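You operate a simulated robot arm through the tools that you are given. There is no shell and no other tool. Be economical: measure what you need, move in short steps, check, and stop when the job is done.

The job below is to be done with a simulated two-armed robot. You get a single attempt, and the scene is never put back.

Task
On the worktop above the washer, fold the blue tea towel in half, so that it is half as long.

Only the result counts: the job must be done as asked and must still hold three seconds after the hand-in. Knocking over, shifting, dropping, spilling or breaking anything else fails it. Flat cloth is picked up by pressing the open fingertips on it (5 to 10 N) and closing them slowly along it; thin cloth reads only 2 to 8 mm in the jaws.

Robot
Two 7-joint arms with two-finger parallel grippers on one trunk, on a base that drives. Base frame: it is fixed to the floor where the robot stands at the start and does not move with it; the origin is under the middle of the robot, x ahead of it, y to its left, z up. Lengths are in cm, angles in rad, forces in N, time in s.
The left shoulder is at the start at [7, 13.4, 120.1], the right one opposite. Places, roughly: worktop above the washer [50, 20, 90]. Payload 1.57 kg a hand.
Tool frame (each hand has its own): the origin (TCP) lies between the finger pads and is the grasp point; the fingertips stand 3 cm ahead of it; z points along the fingers, y is the line along which they close. The gripper opens to 8 cm. The fingers are 1.7 cm wide and 1.2 cm thick; the gripper's body (4 by 8.2 cm) begins 8 cm behind the TCP.
Orientation is that of the tool frame in the base frame, as [roll, pitch, yaw] about the fixed x, y, z axes, in that order (R = Rz(yaw) Ry(pitch) Rx(roll)). With the fingers straight down and closing along the base's y, the tool's x points along the base's -x, its y along +y and its z along -z.

Tools
- The arms move only by the tool step_arm. It takes "left_plan", "right_plan" or both (then of equal length, played together; a hand with none holds still); each is a list of rows, each a list of 3 entries, a list of its own where there are three numbers: the turn, a rotation vector about the base's x, y, z in degrees, then the shift along the base's x, y, z in cm, then the finger opening in cm, from 0 to 8. In form: [[[ax, ay, az], [dx, dy, dz], grip], ...]. A call has 1 to 8 rows; each row shifts and turns the commanded pose from where the row before left it. Each row takes 0.2 s and may step no farther than 5 cm and 0.15 rad from the row before; otherwise, or with a gripper value out of range, the whole call is refused. Where a pose cannot be reached the arm comes as near as it can. A force on the tool above 40 N (or 10 N above the force at the start of the call, whichever is more), or a blocked arm, ends the call early, and 0.2 s more pass. The fingers move at their own pace (about 15.3 cm/s each) and stop on an object; they squeeze with about 42 N. The grip force told is the motor's: it shows also when the fingers shut on nothing. Time passes only in rows, and 0.2 s behind the last, so rows that do not move let the fingers close. It gives the time, the measured TCP pose, the force on the tool (base axes), the opening and the grip force at its end, in the units of the frame above (readings bear some noise).
- Cameras (640 x 400 px; columns grow to the right, rows downward): "scene" is now at [12.56, 1.62, 140.87]; the picture's right is [0.18, -0.98, 0.00], its down [-0.74, -0.14, -0.66] and it looks along [0.64, 0.12, -0.76] (base axes); focal length 258 px, centre (320, 200). "left" rides on the left gripper at [7.2, 0.7, -12.2] in its tool frame; the picture's right is [-0.09, 1.00, 0.00], its down [-0.84, -0.08, -0.54] and it looks along [-0.54, -0.05, 0.84] (tool axes); focal length 238 px, centre (320, 200). "right" rides on the right gripper at [7.2, -0.7, -12.2] in its tool frame; the picture's right is [0.09, 1.00, 0.00], its down [-0.84, 0.08, -0.54] and it looks along [-0.54, 0.05, 0.84] (tool axes); focal length 238 px, centre (320, 200). There is no depth. A picture from a camera that has moved, and an enlarged one, comes with that camera's place and axes in the base frame and with its lens.
- camera(camera): a new picture of that camera. The clock stands still meanwhile.
- slide_trunk(by): slides the trunk up (or, below 0, down) by that many cm; the arms and the scene camera ride with it, the base frame stays. It gives what a move gives, with no picture.
- roll_base(legs): drives the robot by 1 to 6 legs, each [ahead, left, turn to the left] in cm, cm and rad, along the robot's own axes; the way and the turn of a leg run together, so that a leg with both is an arc; at most 150 cm and 3.142 rad a leg. The arms and the cameras ride along, it lands a little off, and it stops where it bumps. It gives what a move gives.
- turn_head(pan, tilt): turns the head with the scene camera to pan (to the left, within 1.501 rad either way) and tilt (down, from -0.506 to 1.204), counted from straight ahead of the robot. It gives what a move gives.
- inspect(camera, box): a new picture of the part [left, top, right, bottom] of that camera's present view, enlarged. The clock stands still meanwhile.
- close_job(): hands the job in; it is judged then, once.

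Go step by step. Nothing tells you exact positions but the pictures and the camera data: compare them with the known pose of the tool, close in by small moves and look again before you grip or let go. The budget is 120 turns and 88 pictures, counting those below and the enlarged ones. Unless the task says otherwise, let go and move clear before handing in.

The tools are called after "Emit:" as a command line: name --argument value ..., lists and objects as JSON in quotes. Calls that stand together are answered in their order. step_arm: Moves the arms, as the interface text tells. Its arguments: {"type":"object","properties":{"left_plan":{"type":"array"},"right_plan":{"type":"array"}},"required":[]} The other tools are called the same way: slide_trunk (by) slides the trunk up or down; roll_base (legs) drives the base; turn_head (pan, tilt) turns the head that bears the scene camera; camera (camera) takes a picture; inspect (camera, box) takes an enlarged picture of a part of a camera's view; close_job () hands the job in.

At the start:

```text
time: 0.0
left_position: [39.69, 20.09, 110.14]
left_orientation: [3.141, 0.0, -3.14]
left_force: [-0.4, -1.0, 1.0]
left_finger_gap: 8.01
left_grip_force: 0.1
right_position: [42.47, -14.61, 106.96]
right_orientation: [3.142, -0.001, 3.141]
right_force: [-0.2, 0.6, 0.1]
right_finger_gap: 8.01
right_grip_force: 0.1
trunk travel left (down, up): [-77.5, 16.5]
robot x, y, heading: [-0.31, 0.27, 0.001]
head pan, tilt: [0.187, 0.855]
```

scene: 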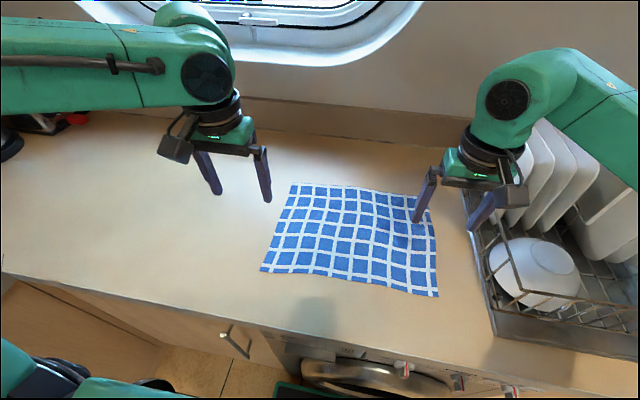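
right: 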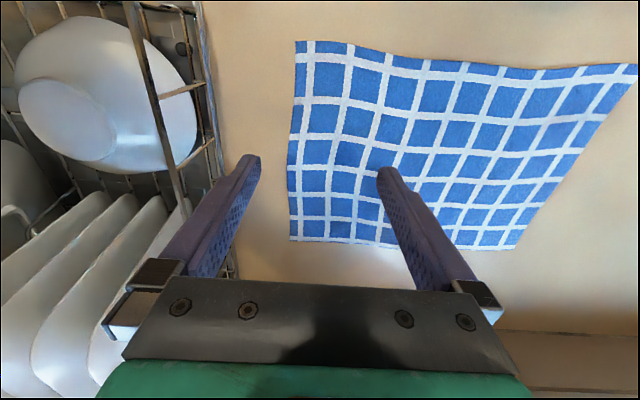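
left: 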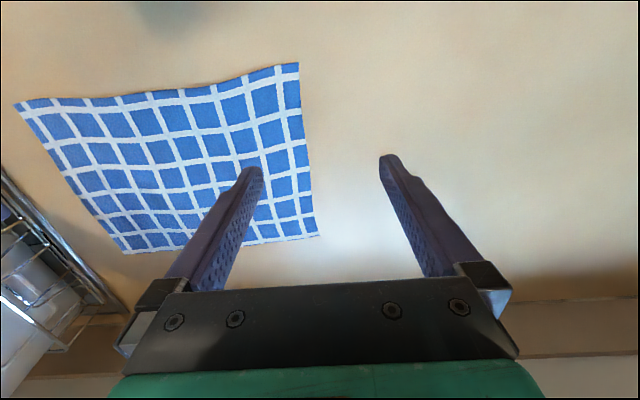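

The towel spans roughly x 36–63.5 and y −19 to +19.5, so its long side runs along y, and the dish rack begins near y −28. I plan to fold the right edge over to the left, with the left hand on the far corner and the right hand on the near one. First I check the clearance in front of the base and move the right hand away from the rack.

Emit:
turn_head --pan 0.0 --tilt 1.2

Emit:
step_arm --right_plan '[[[0, 0, 0], [-2, 2, 3], 8], [[0, 0, 0], [-2, 2, 3], 8], [[0, 0, 0], [-2, 2, 3], 8], [[0, 0, 0], [-2, 2, 1], 8]]' --left_plan '[[[0, 0, 0], [0, 1, 3], 8], [[0, 0, 0], [0, 1, 3], 8], [[0, 0, 0], [0, 1, 2], 8], [[0, 0, 0], [0, 1, 0], 8]]'

Emit:
camera --camera "scene"

```text
time: 0.8
left_position: [39.65, 20.26, 110.24]
left_orientation: [3.14, 0.001, -3.14]
left_force: [0.1, 0.5, -0.6]
left_finger_gap: 8.01
left_grip_force: 0.1
right_position: [42.45, -14.57, 106.94]
right_orientation: [-3.14, 0.0, -3.141]
right_force: [-0.9, 1.1, -0.1]
right_finger_gap: 8.01
right_grip_force: 0.1
trunk travel left (down, up): [-77.5, 16.5]
robot x, y, heading: [-0.06, -0.39, 0.001]
head pan, tilt: [0.0, 1.201]
```

```text
time: 1.8
left_position: [39.73, 24.49, 118.24]
left_orientation: [-3.14, 0.003, -3.139]
left_force: [0.4, 0.3, 1.0]
left_finger_gap: 8.0
left_grip_force: 0.0
right_position: [34.36, -6.31, 117.01]
right_orientation: [-3.14, -0.001, 3.139]
right_force: [0.2, 0.3, 0.2]
right_finger_gap: 7.97
right_grip_force: 0.0
trunk travel left (down, up): [-77.5, 16.5]
robot x, y, heading: [-0.22, 0.28, 0.002]
head pan, tilt: [0.0, 1.201]
```

```text
84 pictures are left
camera scene: at [10.42, 0.38, 138.54], right [0.0, -1.0, 0.0], down [-0.93, 0.0, -0.36], along [0.36, 0.0, -0.93], focal length 258 px, centre (320, 200)
```

scene: 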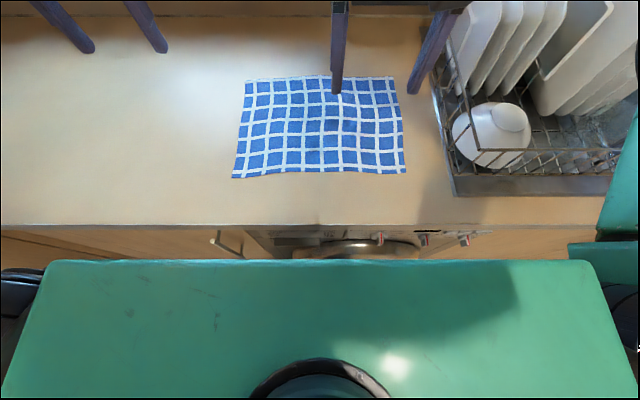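

The counter edge is at about x 25, and refined corners are roughly (65, 20), (65, −19), (37, −19), (36, 20). Shifting the base right by 10 and ahead by about 6 should put both ends of the fold within reach.

Emit:
roll_base --legs '[[0, -10, 0], [3, 0, 0], [3, 0, 0]]'

Emit:
turn_head --pan 0.1 --tilt 0.85

Emit:
camera --camera "scene"

```text
time: 3.5
left_position: [42.27, 14.19, 118.06]
left_orientation: [-3.14, -0.001, 3.139]
left_force: [1.4, -0.1, 0.0]
left_finger_gap: 8.0
left_grip_force: 0.1
right_position: [36.81, -16.48, 116.99]
right_orientation: [-3.141, 0.001, 3.139]
right_force: [1.1, 0.1, -0.1]
right_finger_gap: 7.99
right_grip_force: 0.0
trunk travel left (down, up): [-77.5, 16.5]
robot x, y, heading: [2.15, -9.84, -0.002]
head pan, tilt: [0.0, 1.201]
stopped in leg 2: the robot was blocked; the commanded pose is now the measured one
```

```text
time: 4.4
left_position: [42.15, 14.11, 118.21]
left_orientation: [3.141, 0.001, 3.14]
left_force: [-0.6, 0.0, 0.5]
left_finger_gap: 7.99
left_grip_force: 0.0
right_position: [36.74, -16.67, 116.92]
right_orientation: [3.141, 0.001, 3.137]
right_force: [-0.6, -0.1, -0.5]
right_finger_gap: 8.01
right_grip_force: 0.0
trunk travel left (down, up): [-77.5, 16.5]
robot x, y, heading: [2.23, -9.93, -0.003]
head pan, tilt: [0.099, 0.85]
```

```text
83 pictures are left
camera scene: at [15.01, -9.11, 140.9], right [0.1, -1.0, 0.0], down [-0.75, -0.07, -0.66], along [0.66, 0.06, -0.75], focal length 258 px, centre (320, 200)
```

scene: 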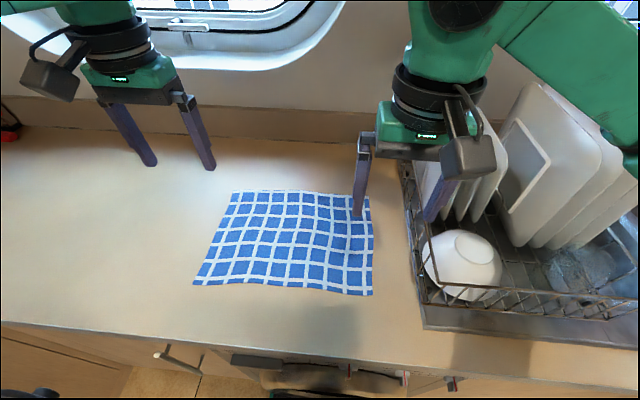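

The base touches the washer front at x 2.2, and nothing else has changed. Next I turn both grippers so their fingers close along x and test the left hand's reach toward the far right corner, staying high.

Emit:
step_arm --left_plan '[[[0, 0, -8.5], [1, -3, 0], 8], [[0, 0, -8.5], [1, -3, 0], 8], [[0, 0, -8.5], [1, -3, 0], 8], [[0, 0, -8.5], [1, -3, 0], 8], [[0, 0, -8.5], [1, -3, 0], 8], [[0, 0, -8.5], [1, -3, 0], 8], [[0, 0, -8.5], [1, -2, 0], 8], [[0, 0, -8.5], [1, -2, 0], 8]]' --right_plan '[[[0, 0, -8.5], [0, 0, 0], 8], [[0, 0, -8.5], [0, 0, 0], 8], [[0, 0, -8.5], [0, 0, 0], 8], [[0, 0, -8.5], [0, 0, 0], 8], [[0, 0, -8.5], [0, 0, 0], 8], [[0, 0, -8.5], [0, 0, 0], 8], [[0, 0, -8.5], [0, 0, 0], 8], [[0, 0, -8.5], [0, 0, 0], 8]]'

Emit:
step_arm --left_plan '[[[0, 0, -8], [2, -2, -1], 8], [[0, 0, -8], [2, -2, -1], 8], [[0, 0, -6], [2, -2, -1], 8], [[0, 0, 0], [2, -2, -2], 8], [[0, 0, 0], [2, -1, -2], 8], [[0, 0, 0], [2, 0, -2], 8]]' --right_plan '[[[0, 0, -8], [0, 0, 0], 8], [[0, 0, -8], [0, 0, 0], 8], [[0, 0, -6], [0, 0, 0], 8], [[0, 0, 0], [0, 0, 0], 8], [[0, 0, 0], [0, 0, 0], 8], [[0, 0, 0], [0, 0, 0], 8]]'

Emit:
camera --camera "scene"

```text
time: 6.2
left_position: [45.85, -0.07, 122.19]
left_orientation: [-3.138, 0.0, 1.951]
left_force: [0.3, 1.6, -0.2]
left_finger_gap: 8.01
left_grip_force: 0.0
left hand out of reach, approached as far as the arm can: row 6, 8
right_position: [37.0, -16.67, 116.8]
right_orientation: [-3.138, -0.001, 1.949]
right_force: [0.0, -0.6, 0.7]
right_finger_gap: 8.0
right_grip_force: 0.0
trunk travel left (down, up): [-77.5, 16.5]
robot x, y, heading: [2.16, -10.03, -0.006]
head pan, tilt: [0.099, 0.85]
```

```text
time: 7.6
left_position: [52.67, 5.51, 119.67]
left_orientation: [3.14, 0.002, 1.567]
left_force: [-0.1, 0.1, -0.6]
left_finger_gap: 7.98
left_grip_force: 0.1
left hand out of reach, approached as far as the arm can: row 1, 2, 3, 4, 5, 6
right_position: [36.98, -16.56, 116.93]
right_orientation: [-3.141, -0.001, 1.568]
right_force: [-0.7, 0.5, -0.3]
right_finger_gap: 8.01
right_grip_force: 0.0
trunk travel left (down, up): [-77.5, 16.5]
robot x, y, heading: [2.16, -9.77, -0.001]
head pan, tilt: [0.099, 0.85]
```

```text
82 pictures are left
camera scene: at [15.14, -9.0, 140.9], right [0.1, -1.0, 0.0], down [-0.75, -0.07, -0.66], along [0.66, 0.06, -0.75], focal length 258 px, centre (320, 200)
```

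scene: 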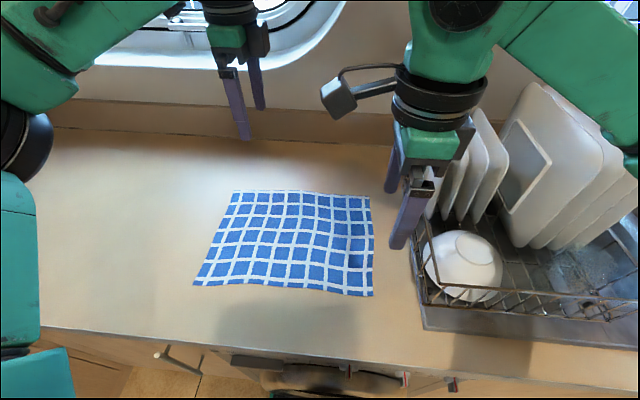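

The left arm cannot reach across at that height. Instead I will keep the hands in comfortable poses and carry the cloth by driving the base sideways, so I look right to see whether there is room.

Emit:
turn_head --pan -0.9 --tilt 0.6

Emit:
camera --camera "scene"

Emit:
turn_head --pan 1.0 --tilt 0.7

Emit:
camera --camera "scene"

```text
time: 8.8
left_position: [52.48, 5.52, 119.7]
left_orientation: [3.14, 0.003, 1.568]
left_force: [0.1, -0.7, 0.1]
left_finger_gap: 8.01
left_grip_force: 0.2
right_position: [36.76, -16.56, 117.04]
right_orientation: [-3.141, 0.001, 1.569]
right_force: [-0.1, 0.0, 0.6]
right_finger_gap: 8.01
right_grip_force: 0.1
trunk travel left (down, up): [-77.5, 16.5]
robot x, y, heading: [2.42, -9.95, -0.001]
head pan, tilt: [-0.901, 0.6]
```

```text
81 pictures are left
camera scene: at [12.7, -16.75, 143.0], right [-0.79, -0.62, 0.0], down [-0.35, 0.44, -0.82], along [0.51, -0.65, -0.57], focal length 258 px, centre (320, 200)
```

scene: 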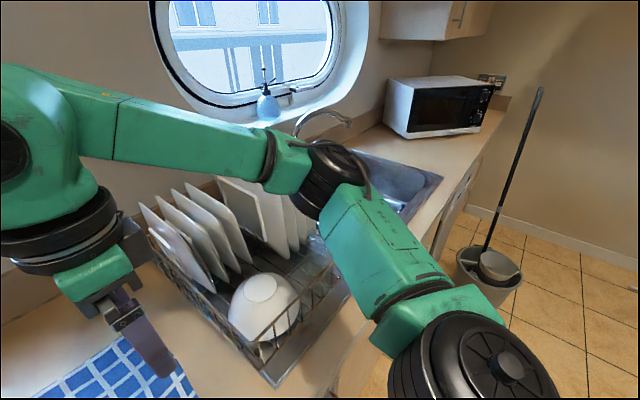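

```text
time: 10.7
left_position: [52.42, 5.47, 119.75]
left_orientation: [-3.141, 0.003, 1.571]
left_force: [0.2, 0.0, -0.5]
left_finger_gap: 8.01
left_grip_force: 0.1
right_position: [36.85, -16.7, 117.07]
right_orientation: [3.142, 0.002, 1.569]
right_force: [0.4, 0.2, -0.5]
right_finger_gap: 7.99
right_grip_force: 0.1
trunk travel left (down, up): [-77.5, 16.5]
robot x, y, heading: [2.04, -9.87, -0.001]
head pan, tilt: [1.0, 0.7]
```

```text
80 pictures are left
camera scene: at [11.83, -2.68, 142.14], right [0.84, -0.54, 0.0], down [-0.35, -0.54, -0.76], along [0.42, 0.64, -0.64], focal length 258 px, centre (320, 200)
```

scene: 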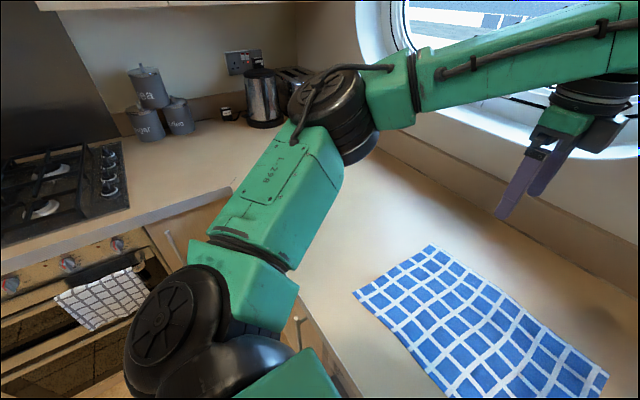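

There is free floor to the right, and the counter turns a corner on the left only at about y 75. I bring the right hand in toward the middle and lower the left hand a little to see how its commanded pose behaves.

Emit:
step_arm --left_plan '[[[0, 0, 0], [0, 3, -2], 8], [[0, 0, 0], [0, 3, -2], 8]]' --right_plan '[[[0, 0, 0], [0, 3, 0], 8], [[0, 0, 0], [0, 3, 0], 8]]'

```text
time: 11.3
left_position: [52.54, 11.92, 115.56]
left_orientation: [-3.142, 0.005, 1.569]
left_force: [0.0, 0.7, 0.2]
left_finger_gap: 7.98
left_grip_force: 0.1
right_position: [36.76, -10.21, 117.02]
right_orientation: [-3.142, 0.005, 1.569]
right_force: [0.4, -0.4, 0.6]
right_finger_gap: 8.0
right_grip_force: 0.1
trunk travel left (down, up): [-77.5, 16.5]
robot x, y, heading: [2.27, -10.12, -0.008]
head pan, tilt: [1.0, 0.7]
```

The left hand moves from where it really is. I bring both hands to the carrying formation: left far at x≈62, right near at x≈39, both around y 4.

Emit:
step_arm --left_plan '[[[0, 0, 0], [0, 0, -4], 8], [[0, 0, 0], [1, -1, -4], 8], [[0, 0, 0], [2, -1, -3], 8], [[0, 0, 0], [2, -1, -2], 8], [[0, 0, 0], [2, -1, -2], 8], [[0, 0, 0], [2.5, -3, 0], 8]]' --right_plan '[[[0, 0, 0], [0, 2, -2], 8], [[0, 0, 0], [0, 2, -2], 8], [[0, 0, 0], [0, 2, -2], 8], [[0, 0, 0], [0.5, 3, -2], 8], [[0, 0, 0], [0.5, 3, -2], 8], [[0, 0, 0], [1, 3, -2], 8]]'

Emit:
turn_head --pan 0.1 --tilt 0.85

Emit:
camera --camera "scene"

```text
time: 12.7
left_position: [56.25, 7.68, 101.67]
left_orientation: [3.14, 0.001, 1.569]
left_force: [-0.6, -0.6, -0.4]
left_finger_gap: 8.01
left_grip_force: 0.0
left hand out of reach, approached as far as the arm can: row 4, 5, 6
right_position: [38.9, 4.42, 104.82]
right_orientation: [3.141, 0.0, 1.568]
right_force: [-0.8, 0.7, 0.6]
right_finger_gap: 7.97
right_grip_force: 0.1
trunk travel left (down, up): [-77.5, 16.5]
robot x, y, heading: [2.39, -10.0, -0.003]
head pan, tilt: [1.0, 0.7]
```

```text
time: 13.9
left_position: [56.26, 7.77, 101.74]
left_orientation: [3.141, 0.001, 1.57]
left_force: [-0.5, 1.2, 1.1]
left_finger_gap: 8.0
left_grip_force: 0.2
right_position: [38.88, 4.44, 104.88]
right_orientation: [3.14, 0.003, 1.568]
right_force: [0.5, -1.0, 0.8]
right_finger_gap: 7.99
right_grip_force: 0.1
trunk travel left (down, up): [-77.5, 16.5]
robot x, y, heading: [2.33, -10.07, -0.006]
head pan, tilt: [0.099, 0.85]
```

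```text
79 pictures are left
camera scene: at [15.0, -9.04, 140.91], right [0.1, -1.0, 0.0], down [-0.75, -0.07, -0.66], along [0.66, 0.06, -0.75], focal length 258 px, centre (320, 200)
```

scene: 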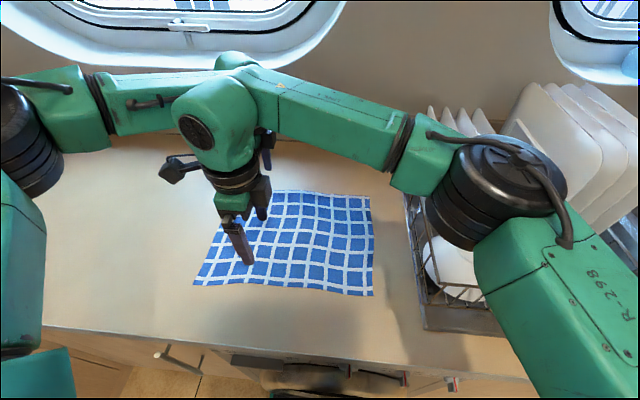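

The left arm stalls at x 56 though its elbow is still bent, so the wrist yaw may be the limit. I turn it back toward its default yaw and try again.

Emit:
step_arm --left_plan '[[[0, 0, 8.5], [0, 1, 0], 8], [[0, 0, 8.5], [0, 1, 0], 8], [[0, 0, 8.5], [0, 1, 0], 8], [[0, 0, 8.5], [0, 1, 0], 8], [[0, 0, 8.5], [0, 1, 0], 8], [[0, 0, 8.5], [0, 0, 0], 8], [[0, 0, 8.5], [0, 0, 0], 8], [[0, 0, 8.5], [0, 0, 0], 8]]'

Emit:
step_arm --left_plan '[[[0, 0, 8.5], [1, 0, -1], 8], [[0, 0, 8.5], [1, 0, -1], 8], [[0, 0, 5], [1, 0, -1], 8], [[0, 0, 0], [1, 0, -1], 8], [[0, 0, 0], [1, 0, -1], 8], [[0, 0, 0], [1, 0, -1], 8]]'

```text
time: 15.7
left_position: [56.22, 12.87, 101.69]
left_orientation: [-3.141, 0.001, 2.76]
left_force: [0.8, -0.8, 0.7]
left_finger_gap: 7.99
left_grip_force: 0.0
right_position: [39.0, 4.48, 104.95]
right_orientation: [3.14, -0.001, 1.57]
right_force: [0.4, 0.5, 0.4]
right_finger_gap: 8.01
right_grip_force: 0.0
trunk travel left (down, up): [-77.5, 16.5]
robot x, y, heading: [2.46, -9.93, -0.002]
head pan, tilt: [0.099, 0.85]
```

```text
time: 17.1
left_position: [57.62, 14.29, 97.1]
left_orientation: [-3.139, 0.003, 3.138]
left_force: [0.3, 0.9, -0.2]
left_finger_gap: 8.01
left_grip_force: 0.1
left hand out of reach, approached as far as the arm can: row 3, 4, 5, 6
right_position: [38.97, 4.42, 104.89]
right_orientation: [3.141, -0.001, 1.569]
right_force: [0.7, -0.2, 0.1]
right_finger_gap: 7.97
right_grip_force: 0.1
trunk travel left (down, up): [-77.5, 16.5]
robot x, y, heading: [2.44, -10.0, -0.003]
head pan, tilt: [0.099, 0.85]
```

Reach improves the lower the hand is below the shoulder, so raising the trunk should help. I slide it up 12 and then try the low far position again.

Emit:
slide_trunk --by 12

Emit:
step_arm --left_plan '[[[0, 0, 0], [0, 0, -4], 8], [[0, 0, 0], [0, 0, -4], 8], [[0, 0, 0], [1.5, 0, -4], 8], [[0, 0, 0], [1.5, 0, 0], 8], [[0, 0, 0], [1.5, 0, 0], 8], [[0, 0, 0], [1.5, 0, 0], 8]]' --right_plan '[[[0, 0, 0], [0, 0, -4], 8], [[0, 0, 0], [0, 0, -4], 8], [[0, 0, 0], [0, 0, -4], 8], [[0, 0, 0], [0, 0, 0], 8], [[0, 0, 0], [0, 0, 0], 8], [[0, 0, 0], [0, 0, 0], 8]]'

```text
time: 18.6
left_position: [57.58, 14.06, 109.07]
left_orientation: [3.141, 0.002, 3.14]
left_force: [0.4, 0.1, 0.5]
left_finger_gap: 7.99
left_grip_force: 0.0
right_position: [38.94, 4.44, 116.98]
right_orientation: [3.141, 0.0, 1.567]
right_force: [0.0, -0.1, -0.8]
right_finger_gap: 8.01
right_grip_force: 0.1
trunk travel left (down, up): [-89.5, 4.5]
robot x, y, heading: [2.19, -9.78, -0.008]
head pan, tilt: [0.099, 0.85]
```

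```text
time: 20.0
left_position: [55.16, 16.45, 102.55]
left_orientation: [-3.141, 0.005, 3.14]
left_force: [-0.5, -0.1, 1.0]
left_finger_gap: 7.99
left_grip_force: 0.1
left hand out of reach, approached as far as the arm can: row 1, 2, 3, 4, 5, 6
right_position: [38.97, 4.34, 105.1]
right_orientation: [-3.141, 0.001, 1.568]
right_force: [-0.3, -0.3, 0.7]
right_finger_gap: 8.0
right_grip_force: 0.0
trunk travel left (down, up): [-89.5, 4.5]
robot x, y, heading: [2.21, -9.67, -0.001]
head pan, tilt: [0.099, 0.85]
```

That made it worse, so I look at how the arm is actually posed.

Emit:
turn_head --pan 0.7 --tilt 0.6

Emit:
camera --camera "scene"

```text
time: 21.0
left_position: [55.17, 16.37, 102.48]
left_orientation: [-3.141, 0.004, 3.139]
left_force: [-0.2, -0.1, -0.4]
left_finger_gap: 8.0
left_grip_force: 0.0
right_position: [38.94, 4.35, 105.09]
right_orientation: [3.142, 0.001, 1.569]
right_force: [0.8, -0.4, 1.2]
right_finger_gap: 8.01
right_grip_force: 0.0
trunk travel left (down, up): [-89.5, 4.5]
robot x, y, heading: [2.54, -9.76, -0.0]
head pan, tilt: [0.7, 0.6]
```

```text
78 pictures are left
camera scene: at [13.99, -4.15, 155.0], right [0.64, -0.77, 0.0], down [-0.43, -0.36, -0.82], along [0.63, 0.53, -0.57], focal length 258 px, centre (320, 200)
```

scene: 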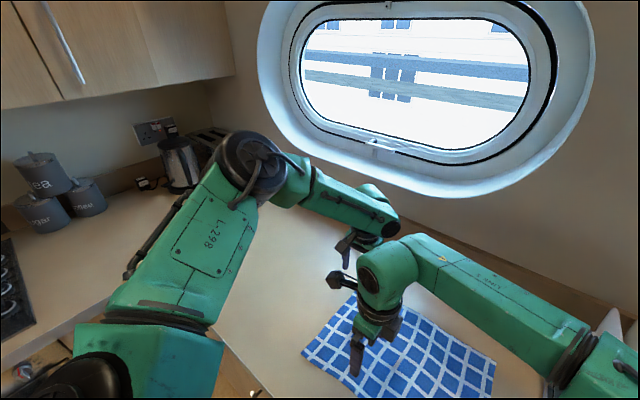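

The far side is awkward for the arm even with the elbow bent. The simplest remedy is to pull the towel about 8–9 cm toward the robot first, so I bring both hands back over its near edge at default yaw.

Emit:
step_arm --left_plan '[[[0, 0, 0], [-2, 0, 1], 8], [[0, 0, 0], [-2, 0, 1], 8], [[0, 0, 0], [-2, 0, 1], 8], [[0, 0, 0], [-2, -1, 1], 8], [[0, 0, 0], [-2, -1, 1], 8], [[0, 0, 0], [-2, -1, 1], 8], [[0, 0, 0], [-3, -1, 1], 8], [[0, 0, 0], [-2, 0, 1], 8]]' --right_plan '[[[0, 0, 8.5], [0, -3, 1], 8], [[0, 0, 8.5], [0, -3, 1], 8], [[0, 0, 8.5], [0, -2, 1], 8], [[0, 0, 8.5], [0, -2, 1], 8], [[0, 0, 8.5], [0, -2, 1], 8], [[0, 0, 8.5], [0, -2, 1], 8], [[0, 0, 8.5], [-1, -2, 1], 8], [[0, 0, 8.5], [0, 0, 1], 8]]'

Emit:
step_arm --right_plan '[[[0, 0, 8.5], [0, 0, 0], 8], [[0, 0, 8.5], [0, 0, 0], 8], [[0, 0, 5], [0, 0, 0], 8]]'

Emit:
turn_head --pan 0.15 --tilt 1.0

Emit:
slide_trunk --by -12

Emit:
camera --camera "scene"

```text
time: 22.8
left_position: [38.11, 12.36, 110.6]
left_orientation: [3.141, 0.003, 3.14]
left_force: [0.7, -0.3, -0.5]
left_finger_gap: 8.03
left_grip_force: 0.1
right_position: [37.77, -11.61, 112.89]
right_orientation: [-3.14, 0.001, 2.758]
right_force: [0.5, 0.1, -1.3]
right_finger_gap: 8.02
right_grip_force: 0.0
trunk travel left (down, up): [-89.5, 4.5]
robot x, y, heading: [2.17, -9.8, -0.003]
head pan, tilt: [0.7, 0.6]
```

```text
time: 23.6
left_position: [38.36, 12.4, 110.48]
left_orientation: [-3.14, 0.002, 3.14]
left_force: [1.1, 0.1, -0.4]
left_finger_gap: 8.01
left_grip_force: 0.0
right_position: [37.96, -11.6, 112.81]
right_orientation: [-3.142, -0.001, -3.142]
right_force: [0.8, 0.1, -0.3]
right_finger_gap: 7.99
right_grip_force: 0.0
trunk travel left (down, up): [-89.5, 4.5]
robot x, y, heading: [2.46, -10.11, -0.004]
head pan, tilt: [0.7, 0.6]
```

```text
time: 24.6
left_position: [38.34, 12.35, 110.47]
left_orientation: [3.141, 0.005, 3.14]
left_force: [-0.4, -0.7, -0.8]
left_finger_gap: 8.0
left_grip_force: 0.0
right_position: [37.92, -11.72, 112.99]
right_orientation: [-3.141, 0.0, 3.138]
right_force: [0.2, 0.1, 0.6]
right_finger_gap: 7.99
right_grip_force: 0.1
trunk travel left (down, up): [-89.5, 4.5]
robot x, y, heading: [2.59, -10.16, -0.003]
head pan, tilt: [0.15, 1.0]
```

```text
time: 26.1
left_position: [38.34, 12.29, 98.5]
left_orientation: [3.141, 0.004, 3.14]
left_force: [-0.8, 0.1, -0.9]
left_finger_gap: 8.02
left_grip_force: 0.0
right_position: [37.73, -11.53, 100.98]
right_orientation: [3.141, -0.002, 3.138]
right_force: [-0.3, -0.5, 1.0]
right_finger_gap: 8.0
right_grip_force: 0.1
trunk travel left (down, up): [-77.5, 16.5]
robot x, y, heading: [2.28, -10.07, 0.002]
head pan, tilt: [0.15, 1.0]
```

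```text
77 pictures are left
camera scene: at [14.08, -8.79, 139.8], right [0.15, -0.99, 0.0], down [-0.83, -0.12, -0.54], along [0.53, 0.08, -0.84], focal length 258 px, centre (320, 200)
```

scene: 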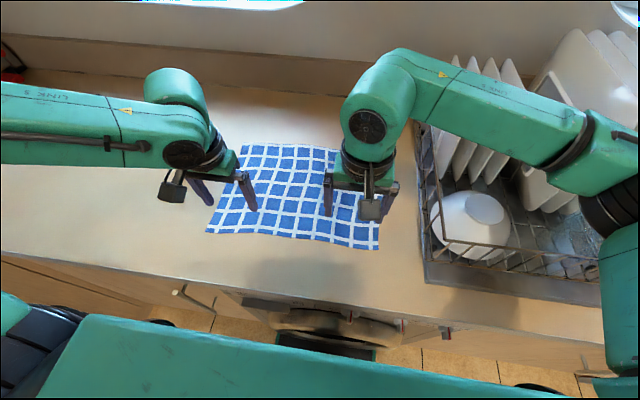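

Both hands are straddling the near edge, which runs from about (35.4, 20.7) to (37, −18.7). I go down to just above the cloth with the fingers narrowed to 4 cm.

Emit:
step_arm --left_plan '[[[0, 0, 0], [-0.8, 0, -3], 4], [[0, 0, 0], [0, 0, -3], 4], [[0, 0, 0], [0, 0, -2], 4], [[0, 0, 0], [0, 0, 0], 4]]' --right_plan '[[[0, 0, 0], [0.6, 0, -4], 4], [[0, 0, 0], [0, 0, -4], 4], [[0, 0, 0], [0, 0, -2.5], 4], [[0, 0, 0], [0, 0, 0], 4]]'

Emit:
camera --camera "left"

Emit:
camera --camera "right"

```text
time: 26.7
left_position: [37.74, 12.1, 94.13]
left_orientation: [3.139, 0.023, 3.133]
left_force: [-2.9, -0.2, 10.9]
left_finger_gap: 4.0
left_grip_force: 0.1
right_position: [38.29, -11.77, 94.39]
right_orientation: [3.141, 0.003, 3.14]
right_force: [0.2, 0.7, -0.3]
right_finger_gap: 4.01
right_grip_force: 0.1
trunk travel left (down, up): [-77.5, 16.5]
robot x, y, heading: [2.29, -9.61, -0.006]
head pan, tilt: [0.15, 1.0]
stopped in row 2 (left hand): the force on the tool passed its limit (the readings are from after the stop); the commanded pose is now the measured one
```

```text
76 pictures are left
camera left: at [30.37, 12.75, 106.25], right [0.1, 0.99, 0.0], down [0.82, -0.08, 0.56], along [0.56, -0.05, -0.83], focal length 238 px, centre (320, 200)
```

left: 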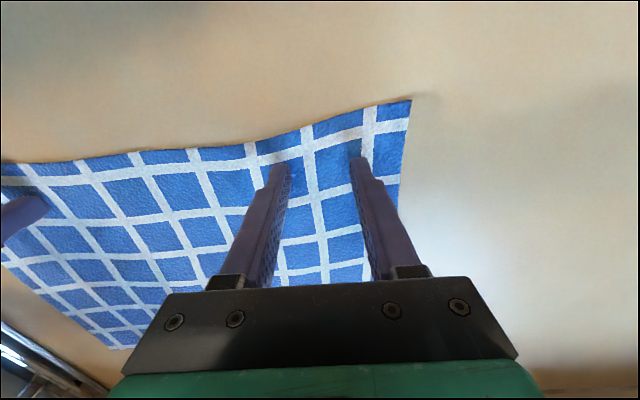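

```text
75 pictures are left
camera right: at [31.1, -12.3, 106.58], right [-0.09, 1.0, 0.0], down [0.84, 0.07, 0.54], along [0.54, 0.05, -0.84], focal length 238 px, centre (320, 200)
```

right: 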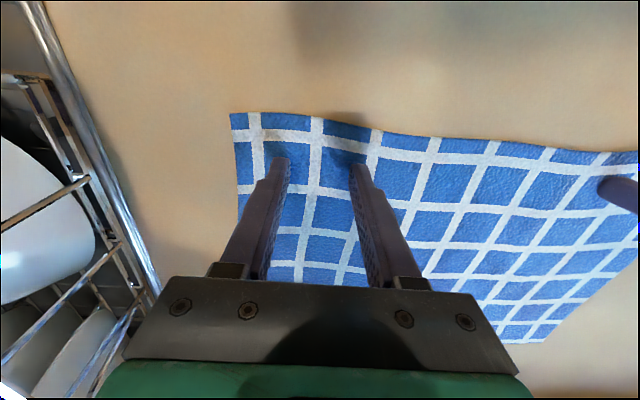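

The fingertips met the surface at z≈91, so the worktop is at about 91 and the towel really spans x 34–60.5 and y −17.5 to 18. I shift both hands 2 cm nearer the edge and press down gently.

Emit:
step_arm --left_plan '[[[0, 0, 0], [0, 0, 1], 4], [[0, 0, 0], [-2, 0, 0], 4], [[0, 0, 0], [0, 0, -0.5], 4], [[0, 0, 0], [0, 0, -0.2], 4]]' --right_plan '[[[0, 0, 0], [0, 0, 0.7], 4], [[0, 0, 0], [-2, 0, 0], 4], [[0, 0, 0], [0, 0, -0.5], 4], [[0, 0, 0], [0, 0, -0.2], 4]]'

Emit:
step_arm --left_plan '[[[0, 0, 0], [0, 0, -0.15], 4], [[0, 0, 0], [0, 0, -0.1], 4]]' --right_plan '[[[0, 0, 0], [0, 0, -0.2], 4], [[0, 0, 0], [0, 0, -0.2], 4]]'

```text
time: 27.7
left_position: [36.97, 12.18, 94.24]
left_orientation: [3.139, 0.018, 3.134]
left_force: [-0.1, -0.2, 0.0]
left_finger_gap: 4.01
left_grip_force: 0.0
left hand out of reach, approached as far as the arm can: row 2
right_position: [36.51, -11.67, 94.17]
right_orientation: [3.141, 0.001, 3.138]
right_force: [-0.1, -0.1, -0.3]
right_finger_gap: 3.98
right_grip_force: 0.2
trunk travel left (down, up): [-77.5, 16.5]
robot x, y, heading: [2.02, -10.13, -0.004]
head pan, tilt: [0.15, 1.0]
```

```text
time: 28.3
left_position: [36.71, 12.19, 94.18]
left_orientation: [3.138, 0.021, 3.134]
left_force: [0.5, 0.0, 0.0]
left_finger_gap: 4.0
left_grip_force: 0.0
right_position: [36.46, -11.57, 94.1]
right_orientation: [3.138, 0.006, 3.137]
right_force: [1.7, -3.6, 28.1]
right_finger_gap: 4.01
right_grip_force: 0.1
trunk travel left (down, up): [-77.5, 16.5]
robot x, y, heading: [2.36, -9.79, -0.003]
head pan, tilt: [0.15, 1.0]
```

The right hand presses too hard at 28 N and the left barely touches. I correct each by a millimetre or two.

Emit:
step_arm --left_plan '[[[0, 0, 0], [0, 0, -0.1], 4], [[0, 0, 0], [0, 0, 0], 4]]' --right_plan '[[[0, 0, 0], [0, 0, 0.14], 4], [[0, 0, 0], [0, 0, 0], 4]]'

```text
time: 28.9
left_position: [36.76, 12.22, 94.11]
left_orientation: [3.139, 0.025, 3.133]
left_force: [-1.7, 1.4, 17.0]
left_finger_gap: 3.98
left_grip_force: 0.0
right_position: [36.29, -11.7, 94.15]
right_orientation: [3.14, 0.003, 3.138]
right_force: [5.4, 1.9, 23.2]
right_finger_gap: 3.99
right_grip_force: 0.0
trunk travel left (down, up): [-77.5, 16.5]
robot x, y, heading: [2.27, -9.92, -0.004]
head pan, tilt: [0.15, 1.0]
```

Emit:
step_arm --left_plan '[[[0, 0, 0], [0, 0, 0.05], 4], [[0, 0, 0], [0, 0, 0], 4]]' --right_plan '[[[0, 0, 0], [0, 0, 0.1], 4], [[0, 0, 0], [0, 0, 0], 4]]'

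```text
time: 29.5
left_position: [36.63, 12.07, 94.07]
left_orientation: [3.138, 0.023, 3.135]
left_force: [-0.2, 0.0, 18.2]
left_finger_gap: 3.98
left_grip_force: 0.2
right_position: [36.22, -11.56, 94.09]
right_orientation: [3.138, 0.0, 3.139]
right_force: [2.3, 1.2, 16.4]
right_finger_gap: 4.0
right_grip_force: 0.1
trunk travel left (down, up): [-77.5, 16.5]
robot x, y, heading: [2.36, -9.65, -0.005]
head pan, tilt: [0.15, 1.0]
```

The right hand eased from 23 to 16 N per millimetre raised, so about one more millimetre on each should land in the 5–10 N range.

Emit:
step_arm --left_plan '[[[0, 0, 0], [0, 0, 0.12], 4], [[0, 0, 0], [0, 0, 0], 4]]' --right_plan '[[[0, 0, 0], [0, 0, 0.12], 4], [[0, 0, 0], [0, 0, 0], 4]]'

```text
time: 30.1
left_position: [36.71, 12.08, 94.14]
left_orientation: [3.138, 0.019, 3.135]
left_force: [0.0, -0.6, 11.9]
left_finger_gap: 3.97
left_grip_force: 0.1
right_position: [36.11, -11.66, 94.22]
right_orientation: [-3.141, 0.001, 3.139]
right_force: [-0.2, 1.0, 4.5]
right_finger_gap: 4.01
right_grip_force: 0.2
trunk travel left (down, up): [-77.5, 16.5]
robot x, y, heading: [2.1, -9.79, -0.002]
head pan, tilt: [0.15, 1.0]
```

Both are close to the wanted press. I close the fingers slowly.

Emit:
step_arm --left_plan '[[[0, 0, 0], [0, 0, 0.05], 3.5], [[0, 0, 0], [0, 0, 0], 3], [[0, 0, 0], [0, 0, 0], 2.5], [[0, 0, 0], [0, 0, 0], 2], [[0, 0, 0], [0, 0, 0], 1.5], [[0, 0, 0], [0, 0, 0], 1], [[0, 0, 0], [0, 0, 0], 0.5], [[0, 0, 0], [0, 0, 0], 0]]' --right_plan '[[[0, 0, 0], [0, 0, -0.05], 3.5], [[0, 0, 0], [0, 0, 0], 3], [[0, 0, 0], [0, 0, 0], 2.5], [[0, 0, 0], [0, 0, 0], 2], [[0, 0, 0], [0, 0, 0], 1.5], [[0, 0, 0], [0, 0, 0], 1], [[0, 0, 0], [0, 0, 0], 0.5], [[0, 0, 0], [0, 0, 0], 0]]'

Emit:
camera --camera "left"

Emit:
camera --camera "right"

```text
time: 31.9
left_position: [36.87, 12.18, 94.1]
left_orientation: [-3.14, 0.019, 3.134]
left_force: [-0.1, -3.8, 0.2]
left_finger_gap: 0.18
left_grip_force: 24.0
right_position: [36.28, -11.59, 94.19]
right_orientation: [3.139, 0.001, 3.141]
right_force: [0.4, 3.9, 3.5]
right_finger_gap: 0.23
right_grip_force: 23.8
trunk travel left (down, up): [-77.5, 16.5]
robot x, y, heading: [2.1, -9.61, -0.002]
head pan, tilt: [0.15, 1.0]
```

```text
74 pictures are left
camera left: at [29.53, 12.83, 106.32], right [0.1, 1.0, 0.0], down [0.83, -0.08, 0.56], along [0.56, -0.05, -0.83], focal length 238 px, centre (320, 200)
```

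left: 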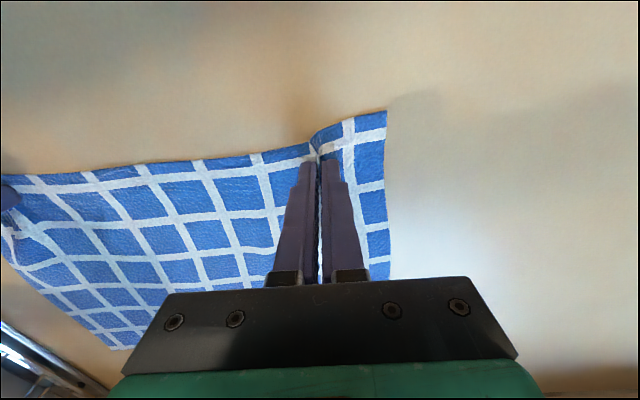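

```text
73 pictures are left
camera right: at [29.29, -12.16, 106.42], right [-0.09, 1.0, 0.0], down [0.84, 0.07, 0.54], along [0.54, 0.05, -0.84], focal length 238 px, centre (320, 200)
```

right: 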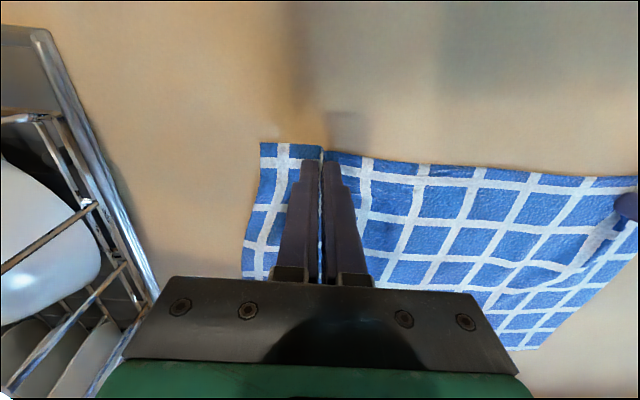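

Both hands hold the cloth (gap about 2 mm). I lift slightly and pull it toward the robot by 6 cm.

Emit:
step_arm --left_plan '[[[0, 0, 0], [0, 0, 0.3], 0], [[0, 0, 0], [-1, 0, 0], 0], [[0, 0, 0], [-1, 0, 0], 0], [[0, 0, 0], [-1, 0, 0], 0], [[0, 0, 0], [-1, 0, 0], 0], [[0, 0, 0], [-1, 0, 0], 0], [[0, 0, 0], [-1, 0, 0], 0], [[0, 0, 0], [0, 0, -0.2], 0]]' --right_plan '[[[0, 0, 0], [0, 0, 0.3], 0], [[0, 0, 0], [-1, 0, 0], 0], [[0, 0, 0], [-1, 0, 0], 0], [[0, 0, 0], [-1, 0, 0], 0], [[0, 0, 0], [-1, 0, 0], 0], [[0, 0, 0], [-1, 0, 0], 0], [[0, 0, 0], [-1, 0, 0], 0], [[0, 0, 0], [0, 0, -0.2], 0]]'

Emit:
camera --camera "scene"

```text
time: 33.7
left_position: [36.79, 12.27, 94.25]
left_orientation: [3.141, 0.018, 3.135]
left_force: [-3.3, -14.5, 0.5]
left_finger_gap: 0.21
left_grip_force: 23.5
left hand out of reach, approached as far as the arm can: row 2, 3, 4, 5, 6, 7
right_position: [30.58, -11.56, 94.3]
right_orientation: [3.14, 0.001, 3.138]
right_force: [4.9, 14.3, -0.1]
right_finger_gap: 0.22
right_grip_force: 23.8
trunk travel left (down, up): [-77.5, 16.5]
robot x, y, heading: [2.5, -9.88, -0.008]
head pan, tilt: [0.15, 1.0]
```

```text
72 pictures are left
camera scene: at [14.11, -8.79, 139.8], right [0.15, -0.99, 0.0], down [-0.83, -0.12, -0.54], along [0.53, 0.08, -0.84], focal length 258 px, centre (320, 200)
```

scene: 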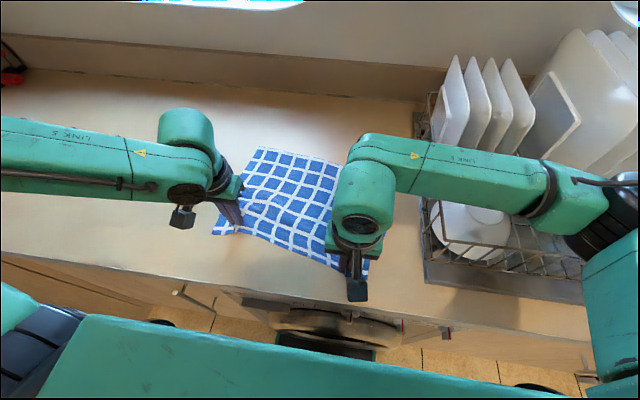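

The left arm sits at an odd joint limit and did not pull, so only the right side moved. I return the right hand and pull with the base instead.

Emit:
step_arm --right_plan '[[[0, 0, 0], [1, 0, 0], 0], [[0, 0, 0], [1, 0, 0], 0], [[0, 0, 0], [1, 0, 0], 0], [[0, 0, 0], [1, 0, 0], 0], [[0, 0, 0], [1, 0, 0], 0], [[0, 0, 0], [0.8, 0, 0], 0]]'

Emit:
roll_base --legs '[[-7, 0, 0]]'

Emit:
camera --camera "scene"

```text
time: 35.1
left_position: [36.85, 12.27, 94.38]
left_orientation: [3.14, 0.019, 3.134]
left_force: [1.1, -5.4, 1.0]
left_finger_gap: 0.23
left_grip_force: 23.9
right_position: [36.19, -11.51, 94.22]
right_orientation: [-3.141, 0.001, 3.14]
right_force: [0.3, 4.5, -0.4]
right_finger_gap: 0.2
right_grip_force: 23.5
trunk travel left (down, up): [-77.5, 16.5]
robot x, y, heading: [2.29, -10.05, -0.007]
head pan, tilt: [0.15, 1.0]
```

```text
time: 36.1
left_position: [29.87, 12.3, 94.26]
left_orientation: [3.141, 0.017, 3.134]
left_force: [-0.4, -4.7, -0.2]
left_finger_gap: 0.21
left_grip_force: 23.8
right_position: [29.42, -11.56, 94.24]
right_orientation: [-3.141, -0.001, 3.14]
right_force: [-0.8, 5.4, -0.4]
right_finger_gap: 0.2
right_grip_force: 23.9
trunk travel left (down, up): [-77.5, 16.5]
robot x, y, heading: [-4.7, -9.77, -0.008]
head pan, tilt: [0.15, 1.0]
```

```text
71 pictures are left
camera scene: at [7.17, -8.81, 139.79], right [0.15, -0.99, 0.0], down [-0.83, -0.12, -0.54], along [0.53, 0.08, -0.84], focal length 258 px, centre (320, 200)
```

scene: 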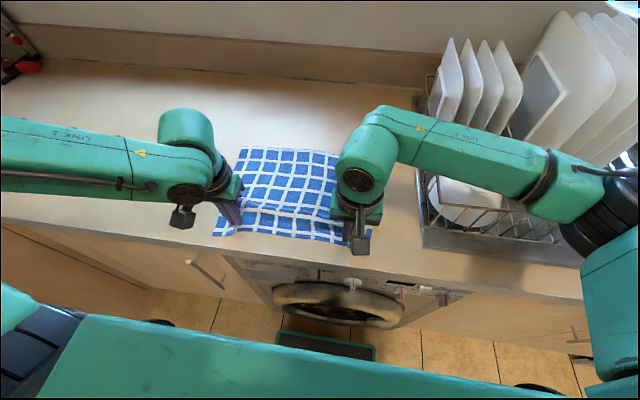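

The towel moved about 7 cm toward the robot, with its far edge now at about x 52–53. I open the fingers gently, lift clear, and look.

Emit:
step_arm --left_plan '[[[0, 0, 0], [0, 0, 0], 1], [[0, 0, 0], [0, 0, 0], 2], [[0, 0, 0], [0, 0, 0], 3], [[0, 0, 0], [0, 0, 1], 3], [[0, 0, 0], [0, 0, 3], 4], [[0, 0, 0], [0, 0, 4], 4], [[0, 0, 0], [0, 1, 4], 4], [[0, 0, 0], [0, 2, 4], 4]]' --right_plan '[[[0, 0, 0], [0, 0, 0], 1], [[0, 0, 0], [0, 0, 0], 2], [[0, 0, 0], [0, 0, 0], 3], [[0, 0, 0], [0, 0, 1], 3], [[0, 0, 0], [0, 0, 3], 4], [[0, 0, 0], [0, 0, 4], 4], [[0, 0, 0], [0, 0, 4], 4], [[0, 0, 0], [0, 0, 4], 4]]'

Emit:
camera --camera "left"

Emit:
camera --camera "right"

Emit:
camera --camera "scene"

```text
time: 37.9
left_position: [29.57, 15.19, 110.34]
left_orientation: [-3.141, 0.018, 3.133]
left_force: [-0.7, 0.3, -0.6]
left_finger_gap: 3.98
left_grip_force: 0.0
right_position: [29.23, -11.46, 110.34]
right_orientation: [3.141, 0.001, 3.14]
right_force: [-0.4, 0.3, -0.6]
right_finger_gap: 4.01
right_grip_force: 0.1
trunk travel left (down, up): [-77.5, 16.5]
robot x, y, heading: [-4.74, -9.58, -0.002]
head pan, tilt: [0.15, 1.0]
```

```text
70 pictures are left
camera left: at [22.38, 15.93, 122.44], right [0.1, 1.0, 0.0], down [0.83, -0.08, 0.56], along [0.55, -0.05, -0.83], focal length 238 px, centre (320, 200)
```

left: 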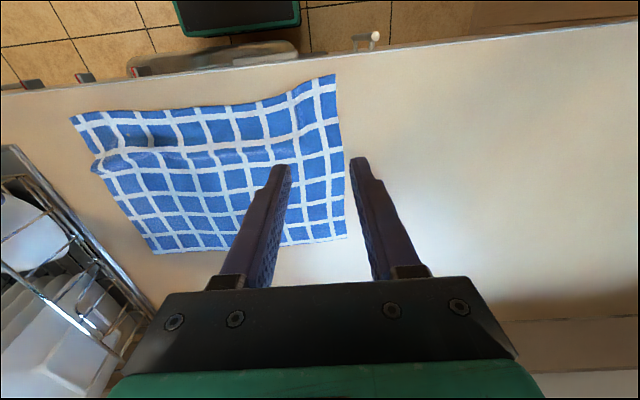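

```text
69 pictures are left
camera right: at [22.05, -12.12, 122.54], right [-0.09, 1.0, 0.0], down [0.84, 0.08, 0.54], along [0.54, 0.05, -0.84], focal length 238 px, centre (320, 200)
```

right: 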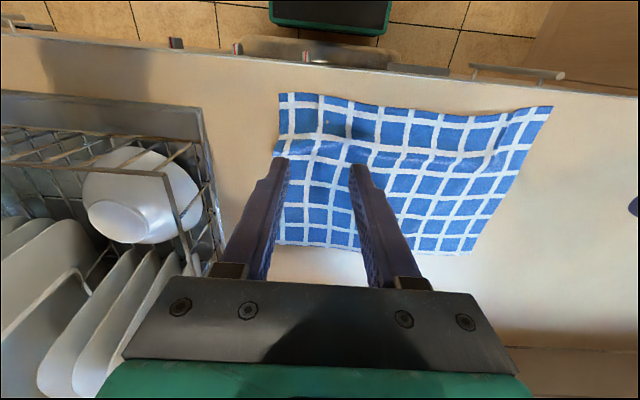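

```text
68 pictures are left
camera scene: at [6.95, -8.74, 139.81], right [0.15, -0.99, 0.0], down [-0.83, -0.12, -0.54], along [0.54, 0.08, -0.84], focal length 258 px, centre (320, 200)
```

scene: 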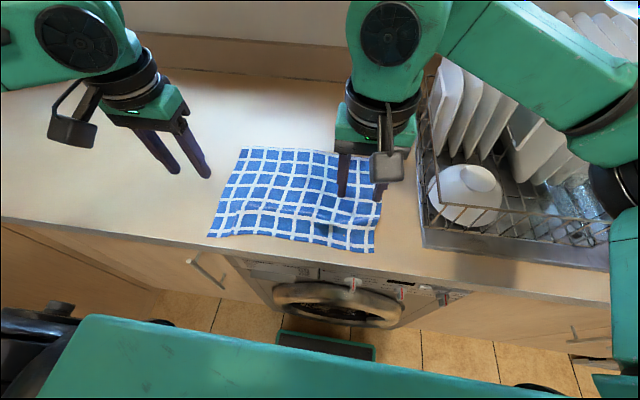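

The towel is flat again apart from a small ripple, with corners near (26, 17.5), (51.5, 18.5), (52, −16) and (27.5, −16.5). Next the hands go high into the carrying formation: left far with −90° yaw, right near, both 13 cm left of the robot's axis.

Emit:
step_arm --left_plan '[[[0, 0, -8.5], [2, 0, 0], 8], [[0, 0, -8.5], [2, 0, 0], 8], [[0, 0, -8.5], [2, -1, 0], 8], [[0, 0, -8.5], [2, -1, 0], 8], [[0, 0, -8.5], [2, -2, 0], 8], [[0, 0, -8.5], [2, -2, 0], 8], [[0, 0, -8.5], [2, -2, 0], 8], [[0, 0, -8.5], [1, -2, 0], 8]]' --right_plan '[[[0, 0, -8.5], [0, 0, 0], 4], [[0, 0, -8.5], [0, 0, 0], 4], [[0, 0, -8.5], [0, 0, 0], 4], [[0, 0, -8.5], [0, 0, 0], 4], [[0, 0, -8.5], [0, 0, 0], 4], [[0, 0, -8.5], [0, 0, 0], 4], [[0, 0, -8.5], [0, 0, 0], 4], [[0, 0, -8.5], [0, 0, 0], 4]]'

Emit:
step_arm --left_plan '[[[0, 0, -8.5], [0, -2, -1], 4], [[0, 0, -8.5], [0, 0, -1], 4], [[0, 0, -5], [0, 0, -1], 4], [[0, 0, 0], [0, 0, -1], 4], [[0, 0, 0], [0, 0, -1], 4], [[0, 0, 0], [0, 0, 0], 4]]' --right_plan '[[[0, 0, -8.5], [-1, 3, 0], 4], [[0, 0, -8.5], [-1, 3, 0], 4], [[0, 0, -5], [-1, 3, 0], 4], [[0, 0, 0], [-1, 3, 0], 4], [[0, 0, 0], [-1, 2, 0], 4], [[0, 0, 0], [0, 1, 0], 4]]'

```text
time: 39.7
left_position: [44.94, 5.16, 110.23]
left_orientation: [3.141, 0.018, 1.945]
left_force: [0.4, 0.1, 0.0]
left_finger_gap: 8.01
left_grip_force: 0.1
right_position: [29.57, -11.61, 110.25]
right_orientation: [3.141, -0.002, 1.949]
right_force: [0.0, 0.8, 0.4]
right_finger_gap: 3.99
right_grip_force: 0.1
trunk travel left (down, up): [-77.5, 16.5]
robot x, y, heading: [-4.5, -10.06, 0.001]
head pan, tilt: [0.15, 1.0]
```

```text
time: 41.1
left_position: [44.95, 3.27, 105.32]
left_orientation: [3.14, 0.017, 1.565]
left_force: [-0.2, 0.3, -0.3]
left_finger_gap: 4.01
left_grip_force: 0.1
right_position: [24.35, 3.44, 110.31]
right_orientation: [-3.141, 0.001, 1.567]
right_force: [-0.1, 0.4, 0.4]
right_finger_gap: 4.0
right_grip_force: 0.0
trunk travel left (down, up): [-77.5, 16.5]
robot x, y, heading: [-4.67, -10.42, 0.001]
head pan, tilt: [0.15, 1.0]
```

Formation reached. I drive the base right by 18 and then ahead by 5.8, and look.

Emit:
roll_base --legs '[[0, -18, 0], [5.6, 0, 0]]'

Emit:
turn_head --pan 0.3 --tilt 1.0

Emit:
camera --camera "scene"

Emit:
camera --camera "left"

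Emit:
camera --camera "right"

```text
time: 43.1
left_position: [49.79, -14.75, 105.51]
left_orientation: [3.135, 0.019, 1.564]
left_force: [-0.2, 0.9, -0.4]
left_finger_gap: 4.0
left_grip_force: 0.0
right_position: [29.31, -14.48, 110.49]
right_orientation: [3.135, 0.001, 1.568]
right_force: [0.8, -0.6, 1.1]
right_finger_gap: 4.0
right_grip_force: 0.0
trunk travel left (down, up): [-77.5, 16.5]
robot x, y, heading: [0.97, -28.02, -0.001]
head pan, tilt: [0.15, 1.0]
```

```text
time: 43.8
left_position: [50.28, -14.72, 105.33]
left_orientation: [-3.141, 0.02, 1.563]
left_force: [0.4, 0.1, 0.0]
left_finger_gap: 3.98
left_grip_force: 0.0
right_position: [29.81, -14.51, 110.28]
right_orientation: [3.141, 0.0, 1.568]
right_force: [0.1, -0.1, -0.1]
right_finger_gap: 3.99
right_grip_force: 0.0
trunk travel left (down, up): [-77.5, 16.5]
robot x, y, heading: [0.74, -28.0, -0.007]
head pan, tilt: [0.3, 1.0]
```

```text
67 pictures are left
camera scene: at [12.35, -25.79, 139.79], right [0.29, -0.96, 0.0], down [-0.81, -0.25, -0.54], along [0.52, 0.16, -0.84], focal length 258 px, centre (320, 200)
```

scene: 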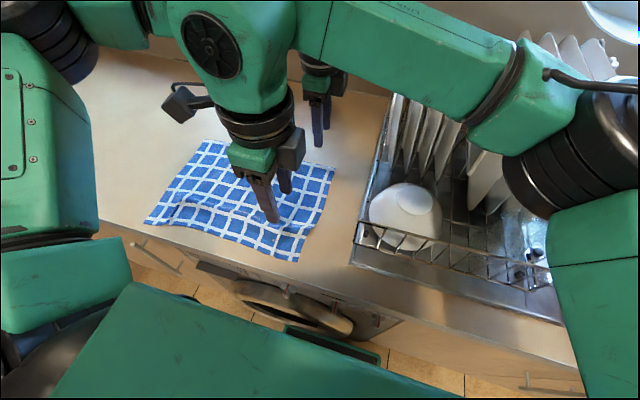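

```text
66 pictures are left
camera left: at [51.13, -7.43, 117.4], right [1.0, -0.1, 0.0], down [-0.08, -0.83, 0.56], along [-0.05, -0.55, -0.83], focal length 238 px, centre (320, 200)
```

left: 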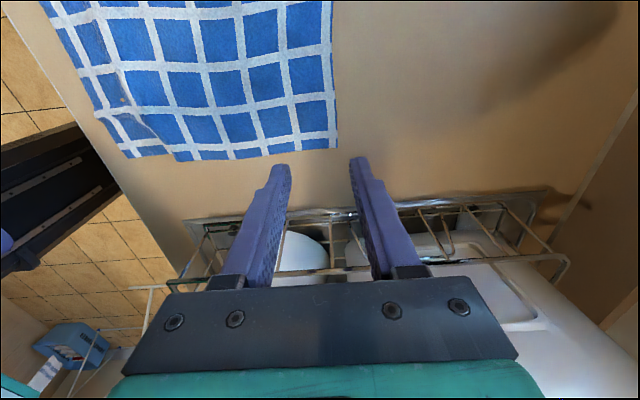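

```text
65 pictures are left
camera right: at [29.2, -7.3, 122.54], right [1.0, 0.09, 0.0], down [0.08, -0.84, 0.54], along [0.05, -0.54, -0.84], focal length 238 px, centre (320, 200)
```

right: 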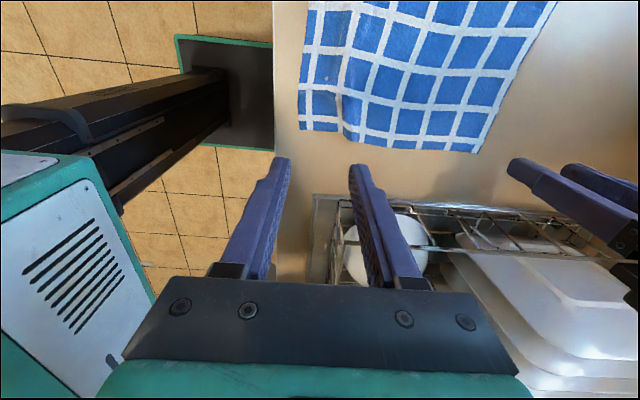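

The right-edge corners are at about (52.3, −17.7) and (27.6, −16.8). I move both hands over their grip points 1–1.5 cm inside the edge and go down close.

Emit:
step_arm --left_plan '[[[0, 0, 0], [-0.6, -1.6, 0], 3.5], [[0, 0, 0], [0, 0, -3], 3.5], [[0, 0, 0], [0, 0, -3], 3.5], [[0, 0, 0], [0, 0, -2], 3.5], [[0, 0, 0], [0, 0, -1.5], 3.5], [[0, 0, 0], [0, 0, 0], 3.5]]' --right_plan '[[[0, 0, 0], [0.8, -1.2, 0], 3.5], [[0, 0, 0], [0, 0, -4], 3.5], [[0, 0, 0], [0, 0, -4], 3.5], [[0, 0, 0], [0, 0, -4], 3.5], [[0, 0, 0], [0, 0, -2.5], 3.5], [[0, 0, 0], [0, 0, 0], 3.5]]'

Emit:
camera --camera "left"

Emit:
camera --camera "right"

```text
time: 45.2
left_position: [49.24, -15.95, 96.21]
left_orientation: [3.135, 0.023, 1.563]
left_force: [-0.9, 0.1, -0.5]
left_finger_gap: 3.5
left_grip_force: 0.1
left hand out of reach, approached as far as the arm can: row 4, 5
right_position: [30.53, -15.84, 95.74]
right_orientation: [-3.138, 0.002, 1.574]
right_force: [0.1, 0.7, 0.0]
right_finger_gap: 3.48
right_grip_force: 0.1
trunk travel left (down, up): [-77.5, 16.5]
robot x, y, heading: [1.01, -27.86, -0.002]
head pan, tilt: [0.3, 1.0]
```

```text
64 pictures are left
camera left: at [49.95, -8.58, 108.31], right [1.0, -0.1, 0.01], down [-0.09, -0.82, 0.56], along [-0.05, -0.56, -0.83], focal length 238 px, centre (320, 200)
```

left: 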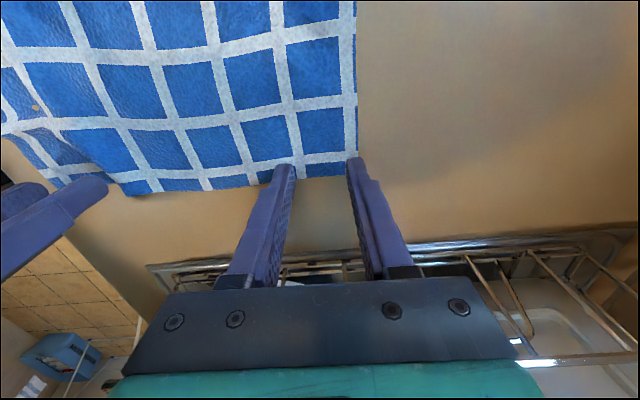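

```text
63 pictures are left
camera right: at [29.81, -8.51, 107.95], right [1.0, 0.1, 0.0], down [0.08, -0.84, 0.54], along [0.05, -0.54, -0.84], focal length 238 px, centre (320, 200)
```

right: 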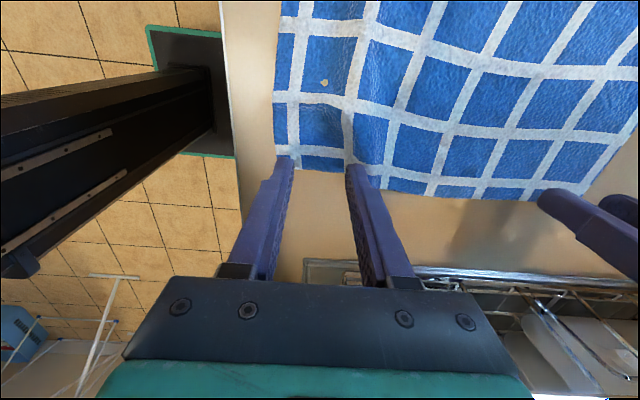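

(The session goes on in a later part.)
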